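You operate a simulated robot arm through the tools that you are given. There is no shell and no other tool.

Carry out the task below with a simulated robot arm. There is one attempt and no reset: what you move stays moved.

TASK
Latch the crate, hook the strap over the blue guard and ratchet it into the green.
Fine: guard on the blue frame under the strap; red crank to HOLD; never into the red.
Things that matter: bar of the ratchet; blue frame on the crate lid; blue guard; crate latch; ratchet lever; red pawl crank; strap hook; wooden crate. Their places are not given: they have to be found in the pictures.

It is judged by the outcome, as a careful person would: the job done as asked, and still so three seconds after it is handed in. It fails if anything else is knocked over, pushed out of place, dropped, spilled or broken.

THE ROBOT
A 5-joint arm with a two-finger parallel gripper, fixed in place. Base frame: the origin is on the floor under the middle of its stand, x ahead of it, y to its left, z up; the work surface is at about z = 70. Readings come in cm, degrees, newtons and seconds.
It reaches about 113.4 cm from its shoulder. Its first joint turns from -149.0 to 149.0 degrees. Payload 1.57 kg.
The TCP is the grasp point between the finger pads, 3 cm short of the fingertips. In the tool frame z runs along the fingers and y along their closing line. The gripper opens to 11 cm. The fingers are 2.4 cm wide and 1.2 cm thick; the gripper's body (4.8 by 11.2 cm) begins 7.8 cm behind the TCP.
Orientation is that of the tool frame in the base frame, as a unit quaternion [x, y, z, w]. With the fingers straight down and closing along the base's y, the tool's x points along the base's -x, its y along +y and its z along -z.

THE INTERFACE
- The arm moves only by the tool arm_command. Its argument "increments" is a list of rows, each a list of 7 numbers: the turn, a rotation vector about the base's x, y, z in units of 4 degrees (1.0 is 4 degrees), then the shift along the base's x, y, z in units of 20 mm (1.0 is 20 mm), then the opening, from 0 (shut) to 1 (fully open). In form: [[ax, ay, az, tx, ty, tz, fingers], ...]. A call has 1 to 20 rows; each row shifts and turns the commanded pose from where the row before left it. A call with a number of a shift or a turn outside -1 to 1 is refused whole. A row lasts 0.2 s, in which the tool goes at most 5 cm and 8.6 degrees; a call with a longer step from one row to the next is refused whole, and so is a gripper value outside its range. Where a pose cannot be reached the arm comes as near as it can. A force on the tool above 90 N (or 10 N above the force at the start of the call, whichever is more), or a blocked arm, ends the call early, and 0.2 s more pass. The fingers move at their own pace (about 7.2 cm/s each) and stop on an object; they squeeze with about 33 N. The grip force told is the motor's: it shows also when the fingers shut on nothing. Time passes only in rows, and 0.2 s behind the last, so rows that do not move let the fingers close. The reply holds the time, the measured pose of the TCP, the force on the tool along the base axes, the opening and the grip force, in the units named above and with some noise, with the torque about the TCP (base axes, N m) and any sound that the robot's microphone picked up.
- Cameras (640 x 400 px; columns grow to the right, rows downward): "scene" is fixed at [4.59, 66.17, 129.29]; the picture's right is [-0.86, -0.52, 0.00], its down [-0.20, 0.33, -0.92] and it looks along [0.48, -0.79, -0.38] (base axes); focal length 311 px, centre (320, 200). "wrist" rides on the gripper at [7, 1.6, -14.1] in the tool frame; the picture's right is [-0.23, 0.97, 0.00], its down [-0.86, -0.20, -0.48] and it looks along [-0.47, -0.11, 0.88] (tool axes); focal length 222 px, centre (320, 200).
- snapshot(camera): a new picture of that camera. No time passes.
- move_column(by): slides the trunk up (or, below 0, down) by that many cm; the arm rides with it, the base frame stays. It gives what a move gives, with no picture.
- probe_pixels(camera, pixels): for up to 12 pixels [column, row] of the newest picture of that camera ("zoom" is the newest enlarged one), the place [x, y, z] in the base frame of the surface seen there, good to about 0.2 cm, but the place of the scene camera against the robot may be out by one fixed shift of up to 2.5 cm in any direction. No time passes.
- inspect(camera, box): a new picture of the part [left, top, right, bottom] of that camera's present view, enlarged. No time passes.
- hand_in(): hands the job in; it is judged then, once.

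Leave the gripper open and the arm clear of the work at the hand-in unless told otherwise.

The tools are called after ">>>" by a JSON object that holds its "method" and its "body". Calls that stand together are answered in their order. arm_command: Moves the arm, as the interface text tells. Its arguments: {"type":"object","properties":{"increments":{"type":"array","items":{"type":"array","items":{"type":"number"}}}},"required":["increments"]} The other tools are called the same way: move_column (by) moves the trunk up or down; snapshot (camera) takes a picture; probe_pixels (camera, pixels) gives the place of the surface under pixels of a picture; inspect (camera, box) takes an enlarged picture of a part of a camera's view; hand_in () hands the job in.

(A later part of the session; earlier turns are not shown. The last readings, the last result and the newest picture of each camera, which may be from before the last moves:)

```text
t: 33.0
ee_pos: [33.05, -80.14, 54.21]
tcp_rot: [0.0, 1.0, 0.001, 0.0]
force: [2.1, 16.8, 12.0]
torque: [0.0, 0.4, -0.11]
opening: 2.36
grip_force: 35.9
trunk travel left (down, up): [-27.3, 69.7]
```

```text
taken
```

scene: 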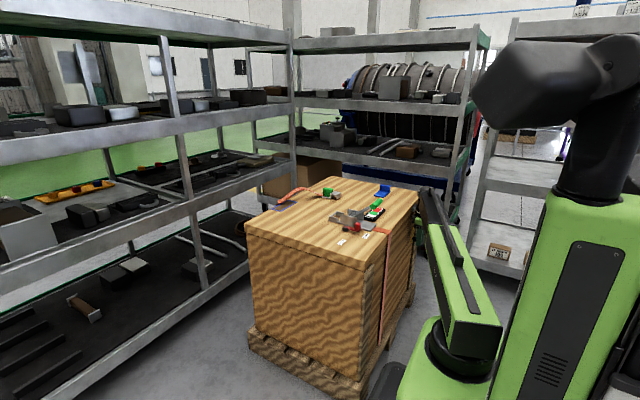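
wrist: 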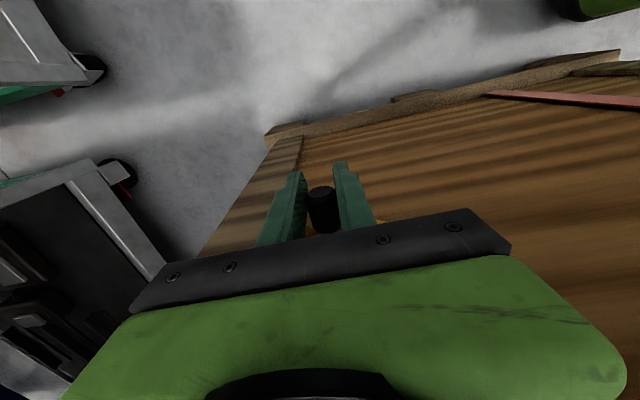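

The fit gives a radius of about 6.5 and a pivot near (y −75.05, z 58.2); we are at about 52°. I continue along that arc toward horizontal.

>>> {"method": "move_column", "body": {"by": 0.9}}

>>> {"method": "arm_command", "body": {"increments": [[0, 0, 0, 0, -0.12, 0, 0], [0, 0, 0, 0, -0.12, 0, 0]]}}

>>> {"method": "move_column", "body": {"by": 0.9}}

>>> {"method": "arm_command", "body": {"increments": [[0, 0, 0, 0, -0.1, 0, 0], [0, 0, 0, 0, -0.1, 0, 0]]}}

>>> {"method": "move_column", "body": {"by": 1.0}}

>>> {"method": "arm_command", "body": {"increments": [[0, 0, 0, 0, -0.06, 0, 0], [0, 0, 0, 0, -0.06, 0, 0]]}}

>>> {"method": "snapshot", "body": {"camera": "wrist"}}

```text
t: 33.6
ee_pos: [32.98, -80.52, 54.72]
tcp_rot: [0.0, 1.0, -0.001, 0.0]
force: [3.1, -17.2, -0.6]
torque: [0.47, 0.21, 0.15]
opening: 2.31
grip_force: 35.2
trunk travel left (down, up): [-28.2, 68.8]
```

```text
t: 34.2
ee_pos: [33.08, -80.6, 54.85]
tcp_rot: [0.001, 1.0, 0.001, 0.001]
force: [-1.9, 7.9, 2.5]
torque: [-0.05, 0.39, -0.1]
opening: 2.27
grip_force: 35.3
trunk travel left (down, up): [-28.2, 68.8]
```

```text
t: 34.8
ee_pos: [33.05, -81.01, 55.66]
tcp_rot: [0.0, 1.0, -0.002, 0.0]
force: [1.0, -19.2, -0.3]
torque: [0.46, 0.37, -0.05]
opening: 2.22
grip_force: 35.3
trunk travel left (down, up): [-29.1, 67.9]
```

```text
t: 35.4
ee_pos: [33.04, -81.06, 55.67]
tcp_rot: [0.001, 1.0, 0.002, 0.001]
force: [-3.2, 9.8, -5.4]
torque: [-0.45, -0.01, 0.01]
opening: 2.18
grip_force: 34.8
trunk travel left (down, up): [-29.1, 67.9]
```

```text
t: 36.0
ee_pos: [33.01, -81.41, 56.74]
tcp_rot: [-0.001, 1.0, -0.001, 0.0]
force: [-0.3, -7.9, -0.8]
torque: [0.09, 0.39, 0.17]
opening: 2.27
grip_force: 35.1
trunk travel left (down, up): [-30.1, 66.9]
```

```text
t: 36.6
ee_pos: [33.07, -81.36, 56.7]
tcp_rot: [0.0, 1.0, 0.002, 0.0]
force: [-3.3, 14.7, -6.4]
torque: [-0.49, -0.1, -0.09]
opening: 2.27
grip_force: 35.2
trunk travel left (down, up): [-30.1, 66.9]
```

```text
taken
```

wrist: 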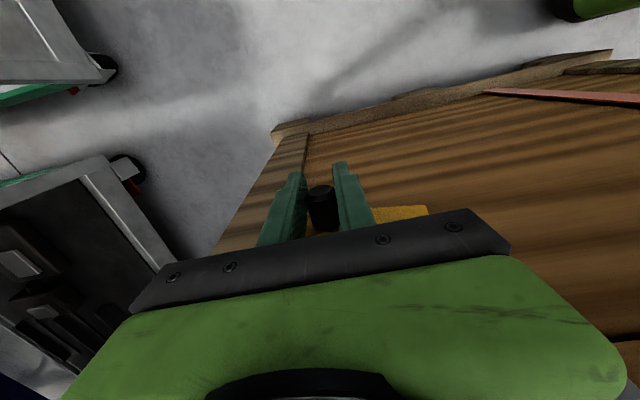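

The plate is now almost horizontal (yellow visible at wrist (400,212)). I carry on up and over the arc.

>>> {"method": "move_column", "body": {"by": 1.2}}

>>> {"method": "move_column", "body": {"by": 1.1}}

>>> {"method": "arm_command", "body": {"increments": [[0, 0, 0, 0, 0.1, 0, 0], [0, 0, 0, 0, 0, 0, 0]]}}

>>> {"method": "move_column", "body": {"by": 1.0}}

>>> {"method": "arm_command", "body": {"increments": [[0, 0, 0, 0, 0.15, 0, 0], [0, 0, 0, 0, 0, 0, 0]]}}

>>> {"method": "snapshot", "body": {"camera": "wrist"}}

```text
t: 37.2
ee_pos: [33.01, -81.49, 57.9]
tcp_rot: [-0.001, 1.0, -0.001, 0.0]
force: [0.8, 2.6, 4.3]
torque: [0.28, 0.49, -0.16]
opening: 2.33
grip_force: 35.4
trunk travel left (down, up): [-31.3, 65.7]
```

```text
t: 37.8
ee_pos: [33.15, -81.51, 59.19]
tcp_rot: [-0.001, 1.0, 0.0, 0.0]
force: [2.0, -1.4, 5.8]
torque: [0.29, 0.31, -0.15]
opening: 2.33
grip_force: 35.4
trunk travel left (down, up): [-32.4, 64.6]
```

```text
t: 38.4
ee_pos: [33.07, -81.42, 58.94]
tcp_rot: [0.0, 1.0, -0.002, 0.001]
force: [6.9, -30.3, 4.0]
torque: [0.0, -0.03, 0.02]
opening: 2.36
grip_force: 36.0
trunk travel left (down, up): [-32.4, 64.6]
```

```text
t: 38.9
ee_pos: [33.13, -81.42, 60.07]
tcp_rot: [0.0, 1.0, -0.002, 0.001]
force: [5.5, -26.4, 9.1]
torque: [0.08, 0.2, 0.03]
opening: 2.3
grip_force: 35.1
trunk travel left (down, up): [-33.4, 63.6]
```

```text
t: 39.5
ee_pos: [33.08, -81.43, 60.0]
tcp_rot: [0.0, 1.0, -0.005, 0.0]
force: [4.1, -50.7, 11.0]
torque: [-0.24, 0.84, -0.18]
opening: 2.33
grip_force: 35.9
trunk travel left (down, up): [-33.4, 63.6]
```

```text
taken
```

wrist: 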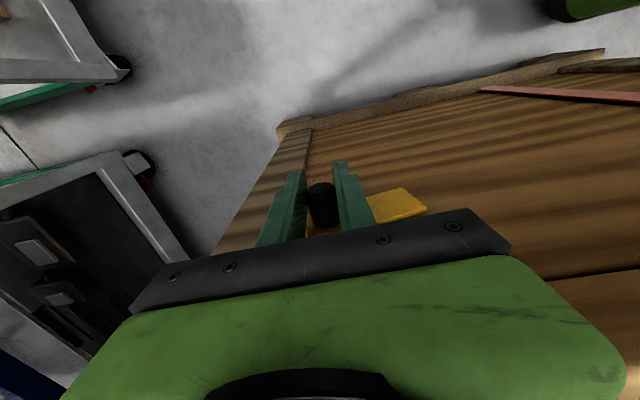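

The −y force grows to 51 N without the knob coming back, so I stop and look: probe the knob and plate for where they really are.

>>> {"method": "probe_pixels", "body": {"camera": "wrist", "pixels": [[320, 190], [321, 200], [322, 215], [400, 205], [375, 205], [415, 195], [420, 208], [385, 218], [402, 190]]}}

>>> {"method": "inspect", "body": {"camera": "wrist", "box": [260, 150, 440, 250]}}

>>> {"method": "inspect", "body": {"camera": "scene", "box": [395, 195, 435, 250]}}

```text
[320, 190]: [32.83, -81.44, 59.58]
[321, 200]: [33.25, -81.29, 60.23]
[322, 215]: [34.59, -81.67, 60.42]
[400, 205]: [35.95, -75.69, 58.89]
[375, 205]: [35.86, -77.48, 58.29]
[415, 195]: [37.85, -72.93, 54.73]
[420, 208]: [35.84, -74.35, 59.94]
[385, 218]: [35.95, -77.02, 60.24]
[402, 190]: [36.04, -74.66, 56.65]
```

```text
3.56 times, centred on (350, 200) of wrist
```

zoom: 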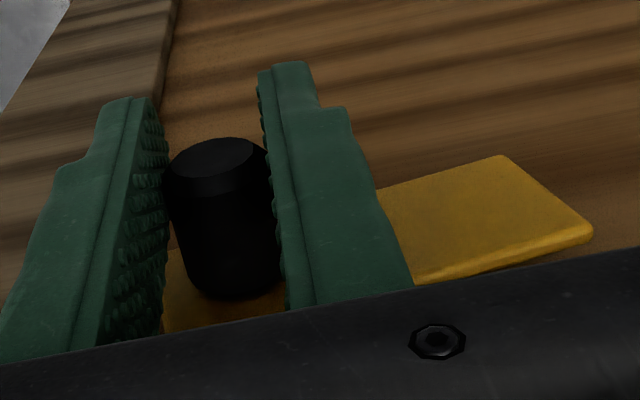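

```text
7.27 times, centred on (415, 222) of scene
```

zoom: 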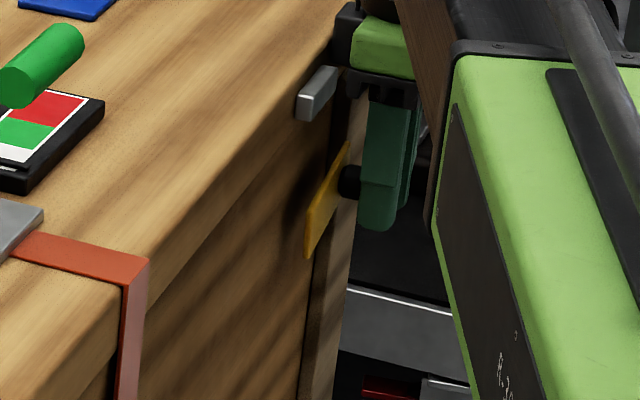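

The knob is at about (y −81.4, z 59.3), about 100° along the same arc, so it's still following; my y command just ran ahead of the height. I raise further and re-check.

>>> {"method": "move_column", "body": {"by": 1.0}}

>>> {"method": "move_column", "body": {"by": 0.8}}

>>> {"method": "snapshot", "body": {"camera": "wrist"}}

>>> {"method": "probe_pixels", "body": {"camera": "wrist", "pixels": [[320, 190], [321, 200], [322, 215]]}}

```text
t: 40.1
ee_pos: [33.06, -80.98, 61.14]
tcp_rot: [0.0, 1.0, -0.002, 0.001]
force: [-1.8, -34.9, 16.4]
torque: [-0.02, -0.05, -0.22]
opening: 2.22
grip_force: 35.3
trunk travel left (down, up): [-34.4, 62.6]
```

```text
t: 40.7
ee_pos: [33.09, -80.82, 61.88]
tcp_rot: [0.0, 1.0, 0.002, 0.0]
force: [-5.2, -8.4, -2.7]
torque: [-0.39, -0.33, -0.01]
opening: 2.23
grip_force: 35.4
trunk travel left (down, up): [-35.2, 61.8]
```

```text
taken
```

wrist: 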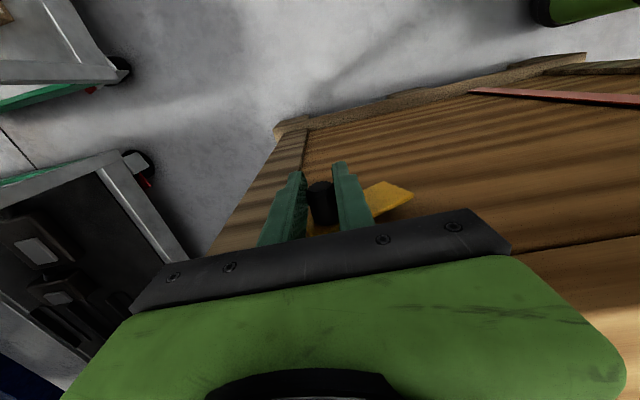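

```text
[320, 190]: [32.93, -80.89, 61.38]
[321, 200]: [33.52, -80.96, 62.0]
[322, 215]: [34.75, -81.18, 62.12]
```

It's swinging up well (about 115°). I continue over the top with increasing +y and decreasing rise.

>>> {"method": "arm_command", "body": {"increments": [[0, 0, 0, 0, 0.15, 0, 0], [0, 0, 0, 0, 0.15, 0, 0]]}}

>>> {"method": "move_column", "body": {"by": 0.8}}

>>> {"method": "arm_command", "body": {"increments": [[0, 0, 0, 0, 0.2, 0, 0], [0, 0, 0, 0, 0.2, 0, 0]]}}

>>> {"method": "move_column", "body": {"by": 0.8}}

>>> {"method": "arm_command", "body": {"increments": [[0, 0, 0, 0, 0.2, 0, 0], [0, 0, 0, 0, 0.2, 0, 0]]}}

>>> {"method": "move_column", "body": {"by": 0.6}}

>>> {"method": "snapshot", "body": {"camera": "wrist"}}

```text
t: 41.3
ee_pos: [32.89, -80.83, 61.82]
tcp_rot: [0.0, 1.0, -0.005, 0.001]
force: [1.0, -49.4, 17.0]
torque: [-0.9, 0.8, -0.3]
opening: 2.19
grip_force: 35.0
trunk travel left (down, up): [-35.2, 61.8]
```

```text
t: 41.9
ee_pos: [33.02, -80.39, 62.73]
tcp_rot: [0.0, 1.0, -0.001, 0.002]
force: [-6.8, -26.9, 13.5]
torque: [-0.52, -0.06, -0.07]
opening: 2.31
grip_force: 34.5
trunk travel left (down, up): [-36.0, 61.0]
```

```text
t: 42.5
ee_pos: [33.07, -79.76, 62.74]
tcp_rot: [0.0, 1.0, -0.004, 0.003]
force: [-4.4, -39.0, 34.9]
torque: [-1.18, -0.44, -0.61]
opening: 2.34
grip_force: 34.7
trunk travel left (down, up): [-36.0, 61.0]
```

```text
t: 43.0
ee_pos: [33.16, -79.38, 63.42]
tcp_rot: [0.0, 1.0, 0.004, -0.001]
force: [-10.1, 24.3, -29.1]
torque: [0.07, 0.26, 0.01]
opening: 2.39
grip_force: 35.9
trunk travel left (down, up): [-36.8, 60.2]
```

```text
t: 43.6
ee_pos: [33.21, -79.14, 63.52]
tcp_rot: [0.0, 1.0, -0.002, 0.002]
force: [3.8, -15.5, 14.2]
torque: [-0.25, -0.24, -0.26]
opening: 2.34
grip_force: 36.0
trunk travel left (down, up): [-36.8, 60.2]
```

```text
t: 44.2
ee_pos: [33.21, -78.77, 63.9]
tcp_rot: [-0.001, 1.0, 0.002, -0.001]
force: [-1.8, 20.3, -28.0]
torque: [0.2, 0.0, -0.06]
opening: 2.31
grip_force: 36.2
trunk travel left (down, up): [-37.4, 59.6]
```

```text
taken
```

wrist: 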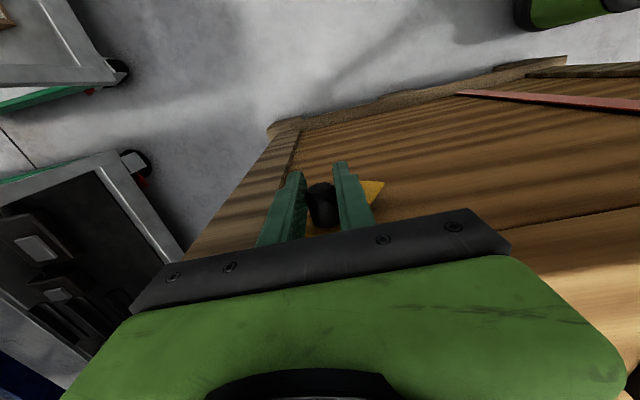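

At about 145°. The force now says more +y and less rise. I continue with y steps and only small rises.

>>> {"method": "arm_command", "body": {"increments": [[0, 0, 0, 0, 0.2, 0, 0], [0, 0, 0, 0, 0.2, 0, 0]]}}

>>> {"method": "move_column", "body": {"by": 0.3}}

>>> {"method": "arm_command", "body": {"increments": [[0, 0, 0, 0, 0.2, 0, 0], [0, 0, 0, 0, 0.2, 0, 0]]}}

>>> {"method": "move_column", "body": {"by": 0.2}}

>>> {"method": "arm_command", "body": {"increments": [[0, 0, 0, 0, 0.2, 0, 0], [0, 0, 0, 0, 0.2, 0, 0]]}}

>>> {"method": "snapshot", "body": {"camera": "wrist"}}

>>> {"method": "probe_pixels", "body": {"camera": "wrist", "pixels": [[320, 190], [321, 200], [322, 215], [355, 190], [365, 200]]}}

```text
t: 44.8
ee_pos: [33.09, -78.21, 64.21]
tcp_rot: [0.0, 1.0, -0.003, 0.0]
force: [7.2, -10.5, 19.6]
torque: [-0.01, 0.0, 0.0]
opening: 2.26
grip_force: 35.5
trunk travel left (down, up): [-37.4, 59.6]
```

```text
t: 45.3
ee_pos: [33.12, -78.0, 64.35]
tcp_rot: [-0.002, 1.0, 0.002, 0.0]
force: [3.3, 6.2, -6.4]
torque: [0.29, -0.22, 0.0]
opening: 2.23
grip_force: 35.6
trunk travel left (down, up): [-37.7, 59.3]
```

```text
t: 45.9
ee_pos: [33.17, -77.31, 64.43]
tcp_rot: [0.0, 1.0, -0.002, 0.001]
force: [11.6, -18.1, 23.9]
torque: [-0.56, -0.11, -0.18]
opening: 2.23
grip_force: 35.4
trunk travel left (down, up): [-37.7, 59.3]
```

```text
t: 46.4
ee_pos: [33.08, -77.13, 64.55]
tcp_rot: [0.0, 1.0, 0.0, 0.0]
force: [8.5, -11.2, 3.1]
torque: [-0.64, -0.44, 0.0]
opening: 2.23
grip_force: 34.9
trunk travel left (down, up): [-37.9, 59.1]
```

```text
t: 47.0
ee_pos: [33.26, -76.3, 64.66]
tcp_rot: [-0.001, 1.0, -0.001, 0.0]
force: [10.7, -9.8, 15.5]
torque: [-0.34, 0.16, -0.33]
opening: 2.3
grip_force: 35.1
trunk travel left (down, up): [-37.9, 59.1]
```

```text
taken
```

wrist: 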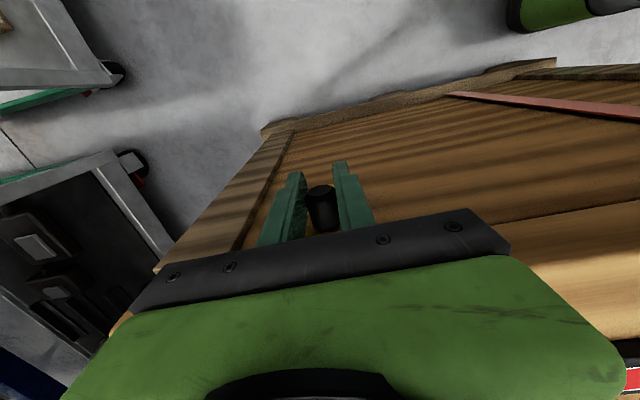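

```text
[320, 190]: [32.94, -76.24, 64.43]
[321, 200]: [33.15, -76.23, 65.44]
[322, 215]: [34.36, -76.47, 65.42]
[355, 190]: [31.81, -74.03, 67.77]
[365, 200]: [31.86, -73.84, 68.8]
```

The knob is at y −76.25, about 170°, nearly upright. I continue to y≈−75, expecting the stop.

>>> {"method": "arm_command", "body": {"increments": [[0, 0, 0, 0, 0.2, 0, 0], [0, 0, 0, 0, 0.2, 0, 0]]}}

>>> {"method": "arm_command", "body": {"increments": [[0, 0, 0, 0, 0.15, 0, 0], [0, 0, 0, 0, 0.15, 0, 0]]}}

```text
t: 47.6
ee_pos: [33.16, -75.44, 64.64]
tcp_rot: [0.0, 1.0, 0.0, 0.001]
force: [13.0, -4.7, 12.6]
torque: [-0.22, -0.11, -0.34]
opening: 2.36
grip_force: 35.2
trunk travel left (down, up): [-37.9, 59.1]
```

```text
t: 48.2
ee_pos: [33.1, -75.09, 64.53]
tcp_rot: [0.001, 1.0, 0.0, 0.001]
force: [11.7, -4.7, 4.2]
torque: [-0.32, -0.33, -0.32]
opening: 2.33
grip_force: 35.5
trunk travel left (down, up): [-37.9, 59.1]
```

At y −75.09 with little force. I push another 0.4 cm to feel whether it has reached its stop.

>>> {"method": "arm_command", "body": {"increments": [[0, 0, 0, 0, 0.1, 0, 0], [0, 0, 0, 0, 0.1, 0, 0]]}}

>>> {"method": "snapshot", "body": {"camera": "wrist"}}

>>> {"method": "probe_pixels", "body": {"camera": "wrist", "pixels": [[320, 190], [321, 200], [322, 215]]}}

>>> {"method": "inspect", "body": {"camera": "scene", "box": [395, 185, 435, 240]}}

```text
t: 48.8
ee_pos: [33.04, -74.99, 64.56]
tcp_rot: [0.0, 1.0, -0.005, 0.001]
force: [15.8, -36.5, 16.6]
torque: [-0.1, 0.56, 0.03]
opening: 2.36
grip_force: 35.7
trunk travel left (down, up): [-37.9, 59.1]
```

```text
taken
```

wrist: 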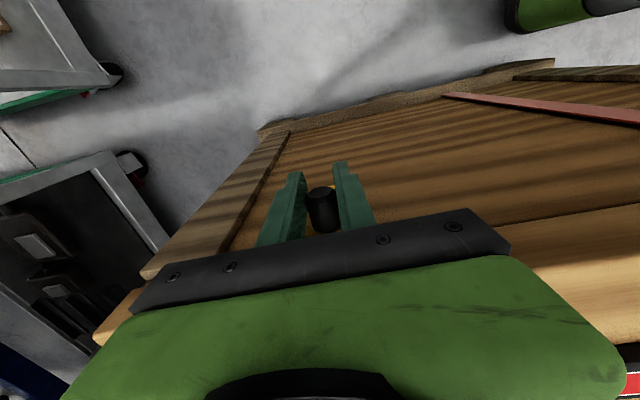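

```text
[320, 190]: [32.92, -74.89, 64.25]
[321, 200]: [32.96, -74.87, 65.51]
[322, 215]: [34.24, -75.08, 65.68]
```

```text
7.27 times, centred on (415, 212) of scene
```

zoom: 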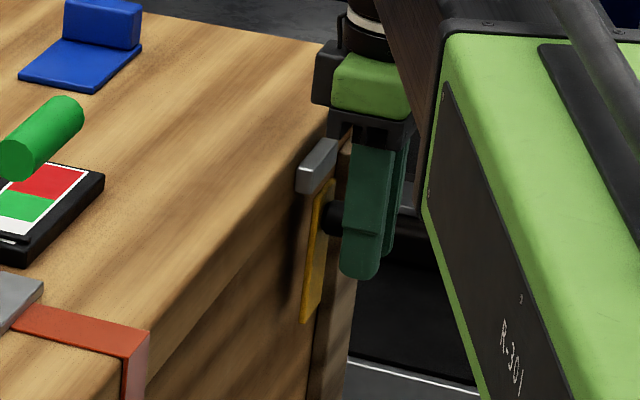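

It has hit its stop at the upright position (−36 N), with the plate's end up against the keeper. I relax the push by 0.3 cm, open the fingers, back off toward the robot and check that it stays.

>>> {"method": "arm_command", "body": {"increments": [[0, 0, 0, 0, -0.1, 0, 0], [0, 0, 0, 0, 0, 0, 0.5], [0, 0, 0, 0, 0, 0, 0.5], [0, 0, 0, 0, 0, 0, 0.5], [0, 0, 0, -0.5, 0, 0, 0.5], [0, 0, 0, -0.5, 0, 0, 0.5], [0, 0, 0, -0.5, 0, 0, 0.5], [0, 0, 0, -0.5, 0, 0, 0.5], [0, 0, 0, -0.5, 0, 0, 0.5], [0, 0, 0, -0.5, 0, 0, 0.5], [0, 0, 0, -0.5, 0, 0, 0.5], [0, 0, 0, -0.5, 0, 0, 0.5]]}}

>>> {"method": "move_column", "body": {"by": 25}}

>>> {"method": "snapshot", "body": {"camera": "wrist"}}

>>> {"method": "inspect", "body": {"camera": "scene", "box": [390, 190, 440, 250]}}

```text
t: 51.4
ee_pos: [25.04, -75.01, 64.52]
tcp_rot: [0.0, 1.0, 0.0, 0.0]
force: [0.1, -0.2, 0.2]
torque: [0.0, 0.01, 0.02]
opening: 5.5
grip_force: 0.0
trunk travel left (down, up): [-37.9, 59.1]
```

```text
t: 54.0
ee_pos: [25.14, -75.01, 89.58]
tcp_rot: [-0.001, 1.0, 0.001, 0.0]
force: [-0.1, -0.1, 0.3]
torque: [-0.02, -0.04, -0.01]
opening: 5.5
grip_force: 0.0
trunk travel left (down, up): [-62.9, 34.1]
```

```text
taken
```

wrist: 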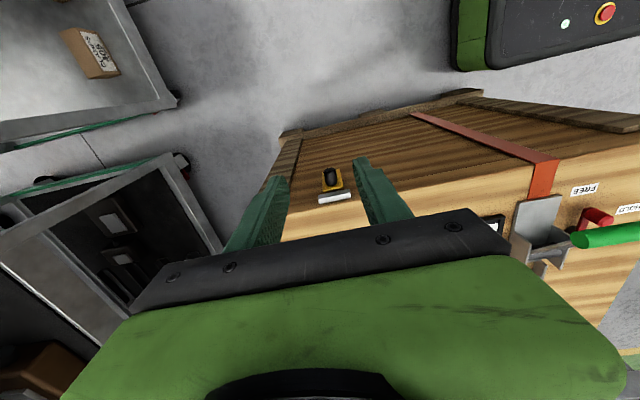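

```text
6.67 times, centred on (415, 220) of scene
```

zoom: 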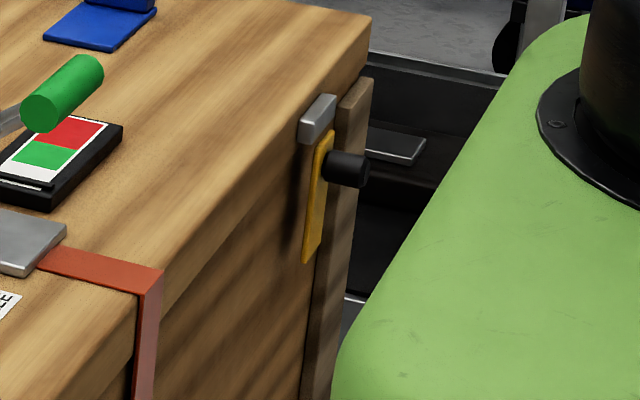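

The latch is closed: the yellow plate stands upright against the grey keeper and stayed there. Next I move over the lid to look at the hook up close, with the TCP at about (68,−58,90) and fingers open.

>>> {"method": "move_column", "body": {"by": 4}}

>>> {"method": "arm_command", "body": {"increments": [[0, 0, 0, 0.98, 0.39, 0, 0.6], [0, 0, 0, 0.98, 0.39, 0, 0.6], [0, 0, 0, 0.98, 0.39, 0, 0.6], [0, 0, 0, 0.98, 0.39, 0, 0.6], [0, 0, 0, 0.98, 0.39, 0, 0.6], [0, 0, 0, 0.98, 0.39, 0, 0.6], [0, 0, 0, 0.98, 0.39, 0, 0.6], [0, 0, 0, 0.98, 0.39, 0, 0.6], [0, 0, 0, 0.98, 0.39, 0, 0.6], [0, 0, 0, 0.98, 0.39, 0, 0.6], [0, 0, 0, 0.98, 0.39, 0, 0.6]]}}

>>> {"method": "arm_command", "body": {"increments": [[0, 0, 0, 0.98, 0.39, 0, 0.6], [0, 0, 0, 0.98, 0.39, 0, 0.6], [0, 0, 0, 0.98, 0.39, 0, 0.6], [0, 0, 0, 0.98, 0.39, 0, 0.6], [0, 0, 0, 0.98, 0.39, 0, 0.6], [0, 0, 0, 0.98, 0.39, 0, 0.6], [0, 0, 0, 0.98, 0.39, 0, 0.6], [0, 0, 0, 0.98, 0.39, 0, 0.6], [0, 0, 0, 0.98, 0.39, 0, 0.6], [0, 0, 0, 0.98, 0.39, 0, 0.6], [0, 0, 0, 0.98, 0.39, 0, 0.6]]}}

>>> {"method": "snapshot", "body": {"camera": "wrist"}}

>>> {"method": "snapshot", "body": {"camera": "scene"}}

```text
t: 54.8
ee_pos: [25.12, -74.82, 93.6]
tcp_rot: [0.0, 1.0, 0.0, 0.0]
force: [-0.3, -0.4, -0.9]
torque: [0.03, -0.02, -0.01]
opening: 5.55
grip_force: 0.1
trunk travel left (down, up): [-66.9, 30.1]
```

```text
t: 57.2
ee_pos: [46.66, -66.43, 93.53]
tcp_rot: [0.0, 1.0, 0.0, 0.001]
force: [-0.1, -0.4, 0.6]
torque: [-0.02, 0.01, 0.03]
opening: 6.61
grip_force: 0.0
trunk travel left (down, up): [-66.9, 30.1]
```

```text
t: 59.6
ee_pos: [68.21, -57.82, 93.56]
tcp_rot: [0.0, 1.0, 0.0, 0.0]
force: [-0.4, 0.5, 0.6]
torque: [-0.01, 0.01, -0.01]
opening: 6.61
grip_force: 0.1
trunk travel left (down, up): [-66.9, 30.1]
```

```text
taken
```

wrist: 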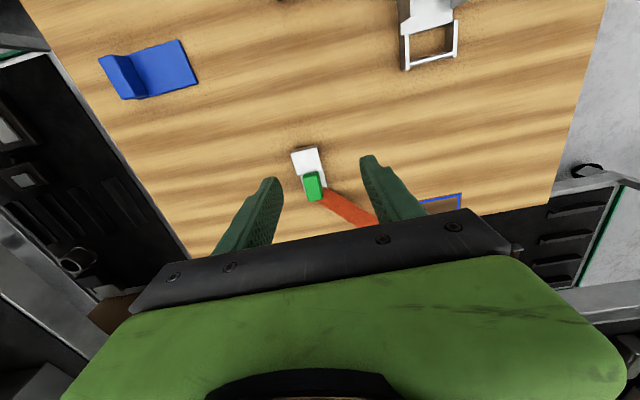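

```text
taken
```

scene: 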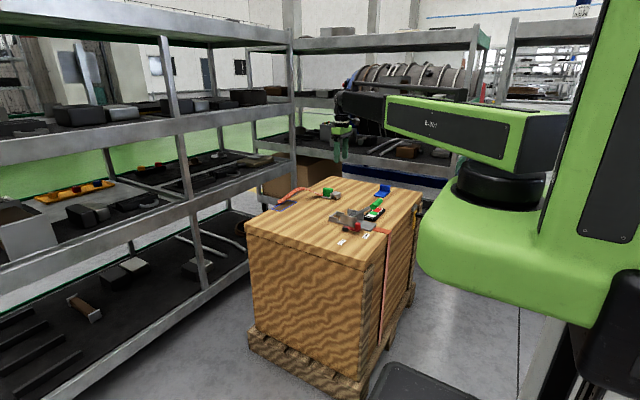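

I can see the hook at (308,175) and the ratchet bar at (430,62). I enlarge and probe both.

>>> {"method": "inspect", "body": {"camera": "wrist", "box": [270, 135, 370, 215]}}

>>> {"method": "probe_pixels", "body": {"camera": "zoom", "pixels": [[140, 100], [240, 80], [300, 150], [270, 170], [175, 190], [225, 250], [275, 240], [290, 310], [215, 320], [325, 225], [355, 285], [250, 165]]}}

```text
5.00 times, centred on (320, 175) of wrist
```

zoom: 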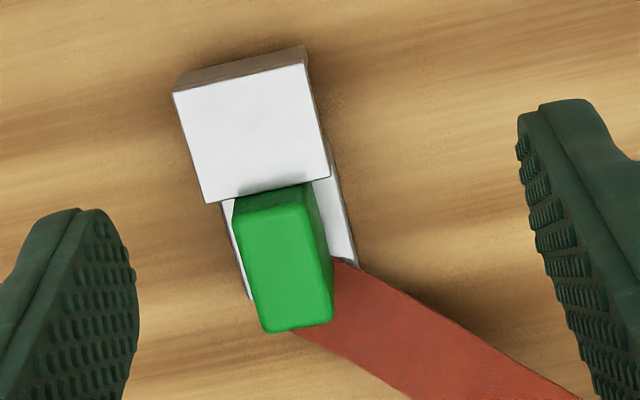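

```text
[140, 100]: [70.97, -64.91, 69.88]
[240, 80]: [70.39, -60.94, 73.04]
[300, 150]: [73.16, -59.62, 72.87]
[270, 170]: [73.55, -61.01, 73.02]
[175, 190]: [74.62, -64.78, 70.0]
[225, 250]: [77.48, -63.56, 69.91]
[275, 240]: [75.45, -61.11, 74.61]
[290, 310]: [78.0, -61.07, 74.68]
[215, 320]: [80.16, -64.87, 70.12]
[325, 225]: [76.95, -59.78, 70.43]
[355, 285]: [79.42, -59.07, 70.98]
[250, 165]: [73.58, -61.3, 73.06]
```

The hook lies along x: its top plate is at x 70–73.9 with z 73.0, and the green block is centred at about (76.5, −61.1) with its top at z 74.65. Now the ratchet bar at wrist (430,60).

>>> {"method": "inspect", "body": {"camera": "wrist", "box": [380, 0, 480, 80]}}

>>> {"method": "probe_pixels", "body": {"camera": "zoom", "pixels": [[190, 330], [320, 298], [450, 265], [210, 250], [440, 180], [455, 170], [260, 140], [300, 250], [260, 345], [330, 225], [190, 345], [470, 285]]}}

>>> {"method": "inspect", "body": {"camera": "scene", "box": [325, 200, 365, 230]}}

```text
5.00 times, centred on (430, 40) of wrist
```

zoom: 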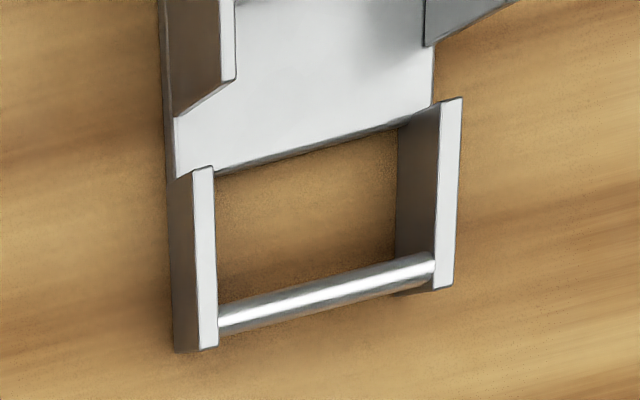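

```text
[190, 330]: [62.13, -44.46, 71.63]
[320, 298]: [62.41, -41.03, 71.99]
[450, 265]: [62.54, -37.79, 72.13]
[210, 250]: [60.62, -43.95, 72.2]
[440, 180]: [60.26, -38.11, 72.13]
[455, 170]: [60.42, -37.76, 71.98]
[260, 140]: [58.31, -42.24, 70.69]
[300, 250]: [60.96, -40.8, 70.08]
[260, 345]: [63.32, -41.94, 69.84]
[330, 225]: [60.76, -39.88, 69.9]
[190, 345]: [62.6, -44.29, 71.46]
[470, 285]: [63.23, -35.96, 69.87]
```

```text
13.33 times, centred on (345, 215) of scene
```

zoom: 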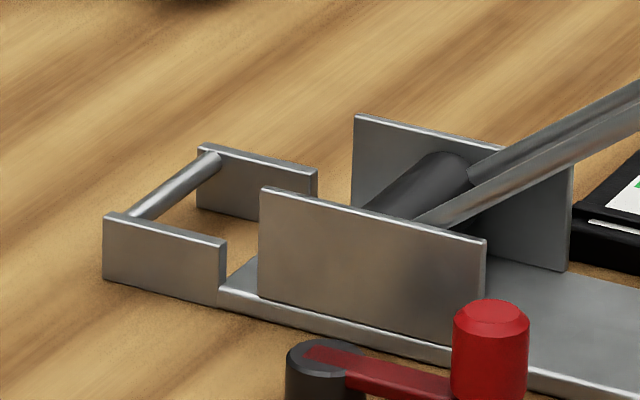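

The bar is at x≈62.4, z top ≈72.0, spanning y −43.5 to −38.3 between its side plates. I look at the hook's side profile from the scene camera to know its opening.

>>> {"method": "inspect", "body": {"camera": "scene", "box": [315, 182, 347, 206]}}

>>> {"method": "probe_pixels", "body": {"camera": "zoom", "pixels": [[200, 200], [270, 210], [120, 255], [300, 290], [380, 270], [480, 260], [420, 180], [350, 150], [560, 190], [540, 240], [550, 270], [190, 90]]}}

```text
16.00 times, centred on (331, 194) of scene
```

zoom: 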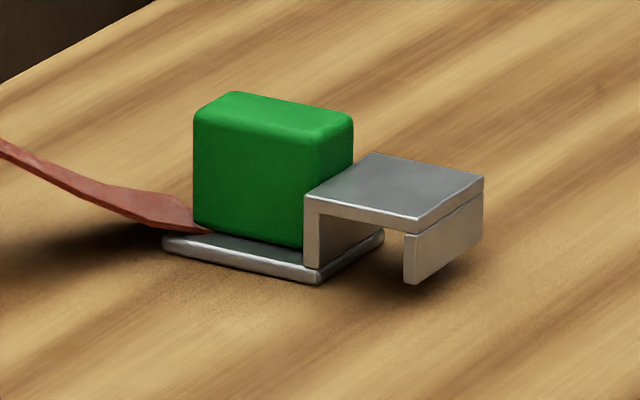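

```text
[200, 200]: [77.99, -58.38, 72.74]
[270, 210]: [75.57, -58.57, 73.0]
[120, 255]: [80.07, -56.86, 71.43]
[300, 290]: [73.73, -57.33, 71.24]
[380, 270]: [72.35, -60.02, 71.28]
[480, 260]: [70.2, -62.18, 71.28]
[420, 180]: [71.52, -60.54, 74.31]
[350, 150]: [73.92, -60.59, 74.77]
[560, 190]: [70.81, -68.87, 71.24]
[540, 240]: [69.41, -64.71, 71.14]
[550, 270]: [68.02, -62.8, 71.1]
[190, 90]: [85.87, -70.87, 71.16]
```

The hook's U opens downward. Its inside is x 70.5–73.5, its lip reaches down to z≈70.8, and its top is at 73.0. Next I move over the green block at (76.3, −61.1) and lower partway.

>>> {"method": "arm_command", "body": {"increments": [[0, 0, 0, 0.81, -0.33, 0, 0.6], [0, 0, 0, 0.81, -0.33, 0, 0.6], [0, 0, 0, 0.81, -0.33, 0, 0.6], [0, 0, 0, 0.81, -0.33, 0, 0.6], [0, 0, 0, 0.81, -0.33, 0, 0.6], [0, 0, 0, 0, 0, 0, 0.6]]}}

>>> {"method": "move_column", "body": {"by": -12}}

>>> {"method": "snapshot", "body": {"camera": "wrist"}}

>>> {"method": "inspect", "body": {"camera": "scene", "box": [290, 130, 380, 220]}}

```text
t: 61.0
ee_pos: [73.05, -58.21, 93.5]
tcp_rot: [0.0, 1.0, -0.001, 0.001]
force: [0.6, -0.1, -0.6]
torque: [-0.01, 0.02, 0.0]
opening: 6.6
grip_force: 0.1
out of reach, approached as far as the arm can: row 3, 4, 5
trunk travel left (down, up): [-66.9, 30.1]
```

```text
t: 62.5
ee_pos: [73.1, -58.32, 81.62]
tcp_rot: [0.0, 1.0, -0.001, 0.001]
force: [0.0, 0.0, -0.7]
torque: [0.0, -0.01, -0.03]
opening: 6.6
grip_force: 0.1
trunk travel left (down, up): [-54.9, 42.1]
```

```text
taken
```

wrist: 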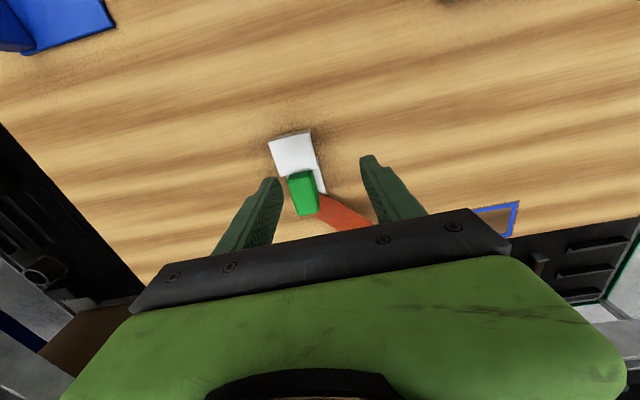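

```text
4.44 times, centred on (335, 175) of scene
```

zoom: 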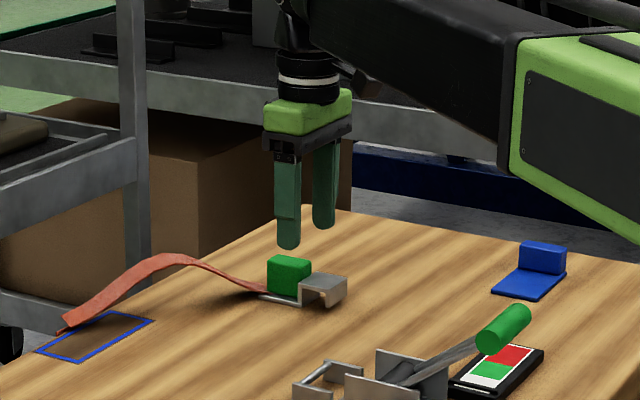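

The arm stopped at (73.1, −58.3), radius 93.4 cm. That's its limit with the fingers straight down, and the green block is about 4 cm further out. Tilting the fingers outward should extend the reach, so I test a 12° outward tilt here, high above the lid, to see how the wrist behaves.

>>> {"method": "arm_command", "body": {"increments": [[-0.624, -0.782, 0, 0, 0, 0.02, 0.6], [-0.624, -0.782, 0, 0, 0, 0.07, 0.6], [-0.624, -0.782, 0, 0, 0, 0.12, 0.6], [0, 0, 0, 0, 0, 0, 0.6]]}}

>>> {"method": "snapshot", "body": {"camera": "wrist"}}

>>> {"method": "inspect", "body": {"camera": "scene", "box": [290, 110, 400, 220]}}

```text
t: 63.5
ee_pos: [73.12, -58.33, 82.15]
tcp_rot: [0.0, 0.994, -0.066, 0.083]
force: [0.6, -0.6, -0.7]
torque: [0.01, 0.02, -0.01]
opening: 6.6
grip_force: 0.1
trunk travel left (down, up): [-54.9, 42.1]
```

```text
taken
```

wrist: 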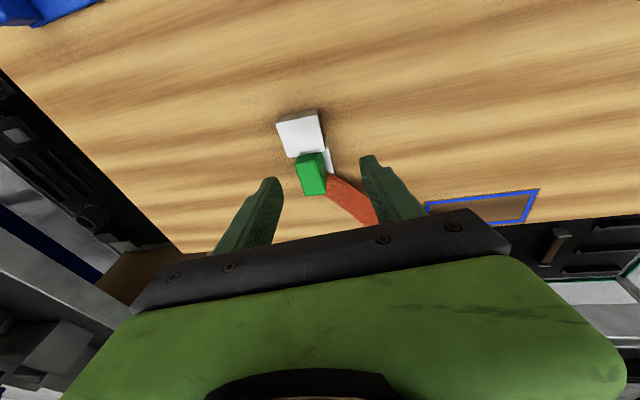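

```text
3.64 times, centred on (345, 165) of scene
```

zoom: 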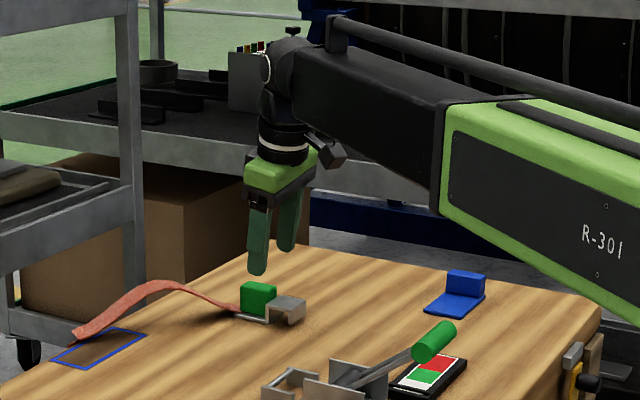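

The tilt works, and it frees about 4 cm of reach. I also test whether the wrist can tilt sideways (about the radial direction) by 4°, because that decides how the guard can be handled.

>>> {"method": "arm_command", "body": {"increments": [[0.782, -0.624, 0, 0, 0, 0, 0.6], [0, 0, 0, 0, 0, 0, 0.6]]}}

```text
t: 64.1
ee_pos: [73.18, -58.3, 82.03]
tcp_rot: [0.004, 0.994, -0.038, 0.104]
force: [-0.1, 1.3, -0.1]
torque: [-0.02, -0.02, 0.01]
opening: 6.57
grip_force: 0.1
trunk travel left (down, up): [-54.9, 42.1]
```

The wrist takes sideways tilts too, so any tilt direction is possible. For the hook I want the tilt purely about base y (fingers leaning toward +x), so the finger faces stay upright and parallel to x. I undo the test tilts, then tilt 16° about −y.

>>> {"method": "arm_command", "body": {"increments": [[-0.782, 0.624, 0, 0, 0, 0, 0.6], [0.624, 0.782, 0, 0, 0, -0.12, 0.6], [0.624, 0.782, 0, 0, 0, -0.07, 0.6], [0.624, 0.782, 0, 0, 0, -0.02, 0.6], [0, -1, 0, 0, 0, 0.025, 0.6], [0, -1, 0, 0, 0, 0.075, 0.6], [0, -1, 0, 0, 0, 0.13, 0.6], [0, -1, 0, 0, 0, 0.175, 0.6], [0, 0, 0, 0, 0, 0, 0.6]]}}

```text
t: 66.1
ee_pos: [73.14, -58.29, 82.42]
tcp_rot: [0.0, 0.99, -0.001, 0.14]
force: [0.2, -0.1, -0.2]
torque: [0.0, 0.0, -0.01]
opening: 6.58
grip_force: 0.1
trunk travel left (down, up): [-54.9, 42.1]
```

Tilted exactly 16° with tool y still along base y. Now I move over the block to (75.9, −61.1) and check the view.

>>> {"method": "arm_command", "body": {"increments": [[0, 0, 0, 0.46, -0.467, 0, 0.6], [0, 0, 0, 0.46, -0.467, 0, 0.6], [0, 0, 0, 0.46, -0.467, 0, 0.6], [0, 0, 0, 0, 0, 0, 0.6]]}}

>>> {"method": "snapshot", "body": {"camera": "wrist"}}

>>> {"method": "inspect", "body": {"camera": "scene", "box": [290, 130, 380, 210]}}

```text
t: 67.1
ee_pos: [75.84, -61.16, 82.54]
tcp_rot: [0.0, 0.99, -0.001, 0.139]
force: [0.0, 0.3, -0.9]
torque: [0.02, 0.01, 0.03]
opening: 6.59
grip_force: 0.1
trunk travel left (down, up): [-54.9, 42.1]
```

```text
taken
```

wrist: 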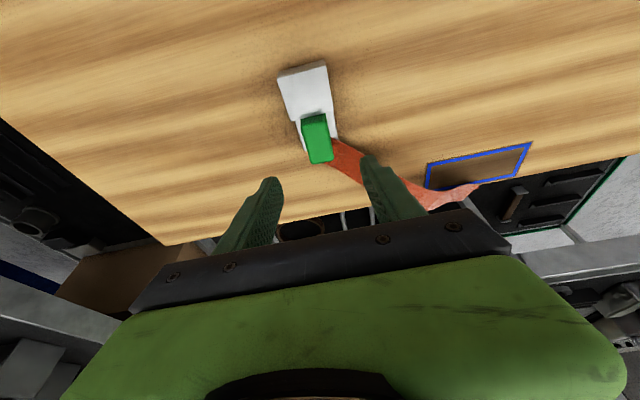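

```text
5.00 times, centred on (335, 170) of scene
```

zoom: 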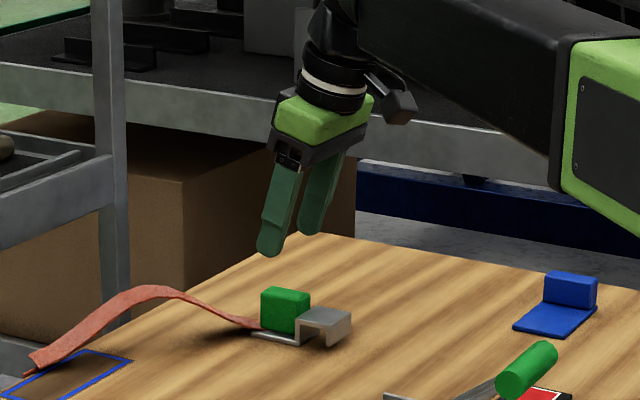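

I probe the block's edges and the strap near the hook, to be sure the +y finger won't land on the strap.

>>> {"method": "inspect", "body": {"camera": "wrist", "box": [265, 55, 385, 195]}}

>>> {"method": "probe_pixels", "body": {"camera": "wrist", "pixels": [[303, 118], [326, 115], [310, 162], [332, 158], [318, 138], [340, 145], [350, 150], [345, 165], [360, 158], [330, 135], [297, 128], [338, 136]]}}

```text
2.86 times, centred on (325, 125) of wrist
```

zoom: 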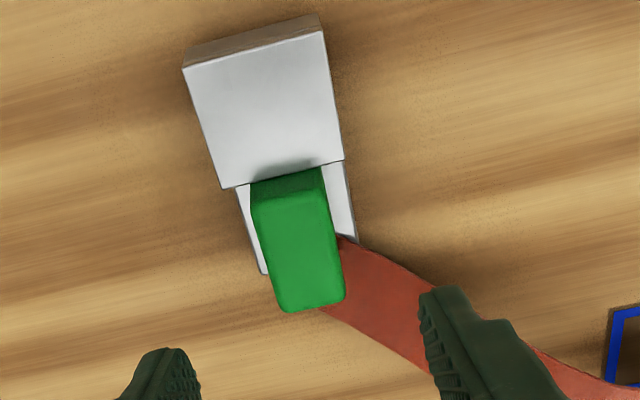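

```text
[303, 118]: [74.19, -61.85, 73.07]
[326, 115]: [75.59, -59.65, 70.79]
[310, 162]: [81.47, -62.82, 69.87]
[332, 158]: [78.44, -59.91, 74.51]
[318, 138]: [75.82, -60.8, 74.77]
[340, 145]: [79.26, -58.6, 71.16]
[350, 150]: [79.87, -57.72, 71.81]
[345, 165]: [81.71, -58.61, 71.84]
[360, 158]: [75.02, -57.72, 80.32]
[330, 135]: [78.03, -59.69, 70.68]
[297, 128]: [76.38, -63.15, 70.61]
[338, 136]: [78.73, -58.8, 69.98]
```

The strap starts at x≈79.3 beside the block, clear of where the finger comes down (x 75.6–77.9). I lower the trunk 8.2 cm to TCP z≈74.3.

>>> {"method": "move_column", "body": {"by": -8.2}}

>>> {"method": "inspect", "body": {"camera": "scene", "box": [300, 150, 360, 210]}}

>>> {"method": "snapshot", "body": {"camera": "wrist"}}

```text
t: 68.3
ee_pos: [75.88, -61.22, 74.31]
tcp_rot: [0.001, 0.99, -0.001, 0.139]
force: [0.1, 0.8, 0.1]
torque: [-0.01, 0.0, -0.01]
opening: 6.59
grip_force: 0.0
trunk travel left (down, up): [-46.7, 50.3]
```

```text
6.67 times, centred on (330, 180) of scene
```

zoom: 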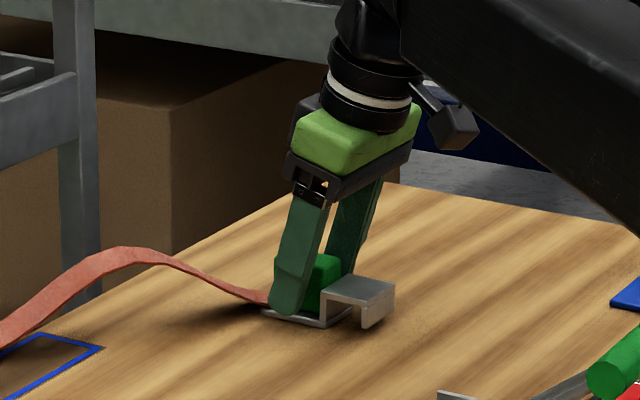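

```text
taken
```

wrist: 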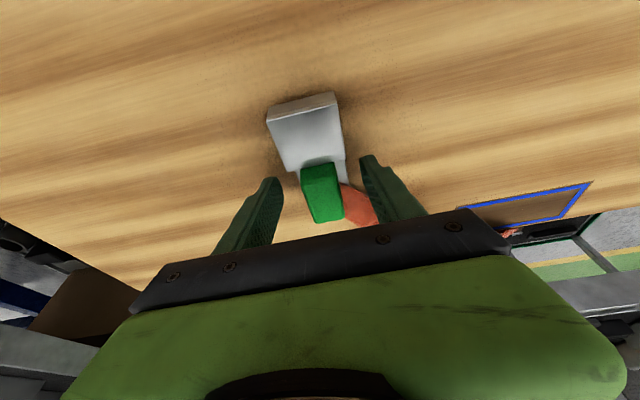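

The fingers straddle the green block at (322,192). I close on it.

>>> {"method": "arm_command", "body": {"increments": [[0, 0, 0, 0, 0, 0, 0], [0, 0, 0, 0, 0, 0, 0], [0, 0, 0, 0, 0, 0, 0], [0, 0, 0, 0, 0, 0, 0]]}}

>>> {"method": "snapshot", "body": {"camera": "wrist"}}

```text
t: 69.3
ee_pos: [75.79, -61.16, 74.35]
tcp_rot: [-0.001, 0.99, 0.0, 0.139]
force: [0.0, -0.3, 0.1]
torque: [-0.02, 0.02, 0.0]
opening: 2.59
grip_force: 33.3
trunk travel left (down, up): [-46.7, 50.3]
```

```text
taken
```

wrist: 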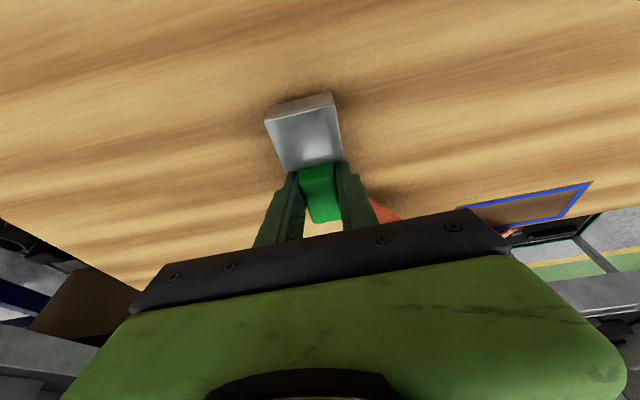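

The block is gripped (opening 2.6 cm, 33 N). I lift 4.5 cm and check that the hook came up with the gripper.

>>> {"method": "move_column", "body": {"by": 4.5}}

>>> {"method": "inspect", "body": {"camera": "scene", "box": [270, 140, 370, 215]}}

>>> {"method": "snapshot", "body": {"camera": "wrist"}}

```text
t: 70.2
ee_pos: [75.84, -61.15, 78.69]
tcp_rot: [0.0, 0.99, -0.001, 0.138]
force: [0.3, 0.1, 0.5]
torque: [0.01, 0.0, 0.0]
opening: 0.0
grip_force: 21.2
trunk travel left (down, up): [-51.2, 45.8]
```

```text
5.33 times, centred on (320, 178) of scene
```

zoom: 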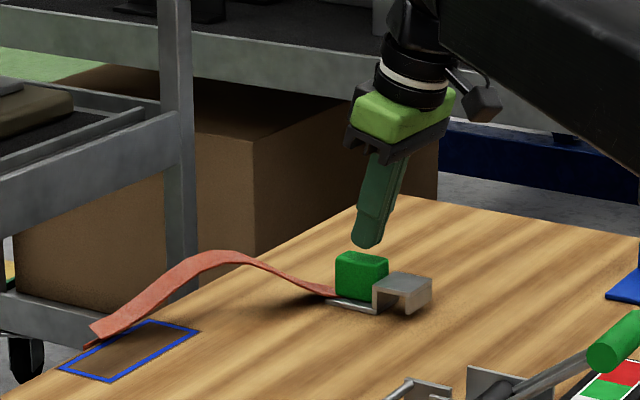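

```text
taken
```

wrist: 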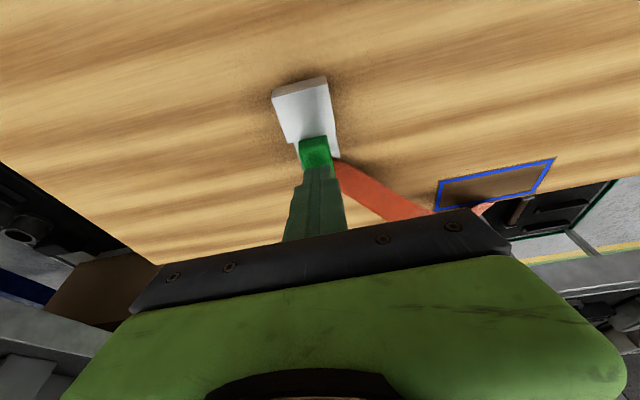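

The fingers are shut on nothing; the block slipped out and the hook is still on the lid. I'll open, go down a bit deeper and grip again, then lift in small steps watching the force.

>>> {"method": "arm_command", "body": {"increments": [[0, 0, 0, 0, 0, 0, 0.6], [0, 0, 0, 0, 0, 0, 0.6], [0, 0, 0, 0, 0, 0, 0.6], [0, 0, 0, 0, 0, 0, 0.6]]}}

>>> {"method": "snapshot", "body": {"camera": "wrist"}}

>>> {"method": "inspect", "body": {"camera": "wrist", "box": [255, 60, 395, 180]}}

>>> {"method": "probe_pixels", "body": {"camera": "wrist", "pixels": [[303, 90], [315, 100], [316, 150], [308, 147], [325, 150], [330, 170]]}}

```text
t: 71.2
ee_pos: [75.77, -61.15, 78.75]
tcp_rot: [0.0, 0.99, -0.001, 0.139]
force: [1.4, -0.5, 0.1]
torque: [0.01, -0.03, 0.0]
opening: 6.62
grip_force: 0.0
trunk travel left (down, up): [-51.2, 45.8]
```

```text
taken
```

wrist: 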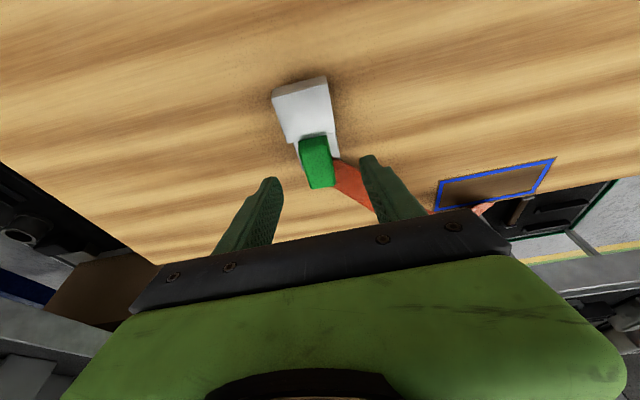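

```text
3.33 times, centred on (325, 120) of wrist
```

zoom: 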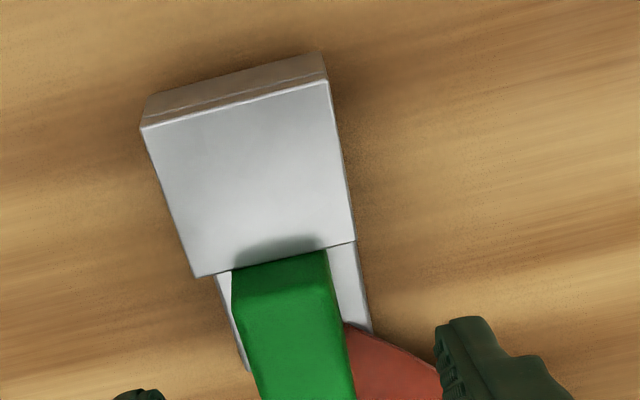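

```text
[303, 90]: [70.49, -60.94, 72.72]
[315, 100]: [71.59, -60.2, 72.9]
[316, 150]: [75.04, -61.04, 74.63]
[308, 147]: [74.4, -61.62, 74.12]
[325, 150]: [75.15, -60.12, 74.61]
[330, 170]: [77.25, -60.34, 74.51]
```

The hook is where it was. I go down 4.7 cm again, grip for longer, then lift 0.5 cm.

>>> {"method": "move_column", "body": {"by": -4.7}}

>>> {"method": "arm_command", "body": {"increments": [[0, 0, 0, 0, 0, 0, 0], [0, 0, 0, 0, 0, 0, 0], [0, 0, 0, 0, 0, 0, 0], [0, 0, 0, 0, 0, 0, 0], [0, 0, 0, 0, 0, 0, 0], [0, 0, 0, 0, 0, 0, 0], [0, 0, 0, 0, 0, 0, 0], [0, 0, 0, 0, 0, 0, 0]]}}

>>> {"method": "move_column", "body": {"by": 0.5}}

>>> {"method": "snapshot", "body": {"camera": "wrist"}}

```text
t: 72.1
ee_pos: [75.8, -61.07, 74.02]
tcp_rot: [0.0, 0.99, -0.001, 0.139]
force: [-0.2, -0.4, 0.1]
torque: [-0.01, 0.0, 0.02]
opening: 6.61
grip_force: 0.0
trunk travel left (down, up): [-46.5, 50.5]
```

```text
t: 73.9
ee_pos: [75.68, -61.11, 74.14]
tcp_rot: [0.0, 0.99, -0.001, 0.139]
force: [-0.1, -0.1, 1.6]
torque: [0.05, 0.01, 0.04]
opening: 2.54
grip_force: 33.5
trunk travel left (down, up): [-46.5, 50.5]
```

```text
t: 74.4
ee_pos: [75.85, -61.09, 74.57]
tcp_rot: [0.0, 0.99, -0.002, 0.139]
force: [0.2, -0.5, -1.6]
torque: [0.01, 0.0, 0.02]
opening: 2.53
grip_force: 32.9
trunk travel left (down, up): [-47.0, 50.0]
```

```text
taken
```

wrist: 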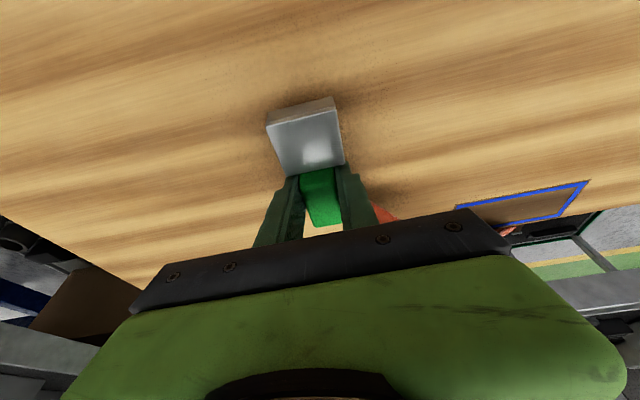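

There's only −1.6 N, so it feels light. I probe the hook's top to see if it rose with the gripper.

>>> {"method": "probe_pixels", "body": {"camera": "wrist", "pixels": [[305, 130], [320, 120], [290, 128], [320, 185], [322, 210]]}}

>>> {"method": "move_column", "body": {"by": 0.7}}

>>> {"method": "snapshot", "body": {"camera": "wrist"}}

>>> {"method": "probe_pixels", "body": {"camera": "wrist", "pixels": [[305, 130], [320, 120], [290, 128], [320, 185], [322, 210]]}}

```text
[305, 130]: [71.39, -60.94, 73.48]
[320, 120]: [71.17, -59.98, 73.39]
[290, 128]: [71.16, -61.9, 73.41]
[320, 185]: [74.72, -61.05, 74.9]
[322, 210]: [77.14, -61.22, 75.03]
```

```text
t: 75.0
ee_pos: [75.84, -61.16, 75.33]
tcp_rot: [0.0, 0.99, -0.001, 0.139]
force: [0.0, 0.2, -2.2]
torque: [0.0, 0.0, -0.02]
opening: 2.57
grip_force: 32.9
trunk travel left (down, up): [-47.7, 49.3]
```

```text
taken
```

wrist: 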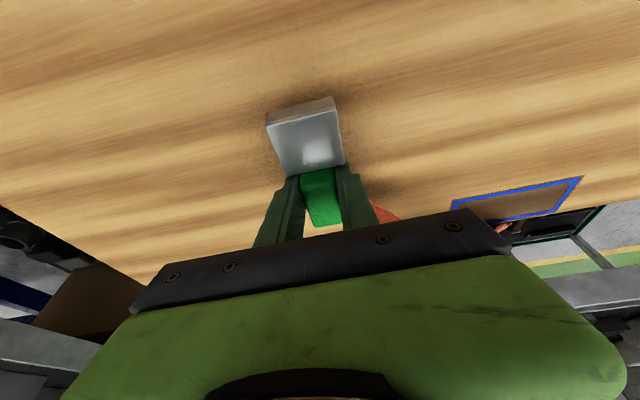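

```text
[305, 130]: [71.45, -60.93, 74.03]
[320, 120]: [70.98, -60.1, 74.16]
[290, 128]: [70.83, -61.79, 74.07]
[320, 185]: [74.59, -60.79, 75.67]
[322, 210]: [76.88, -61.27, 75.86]
```

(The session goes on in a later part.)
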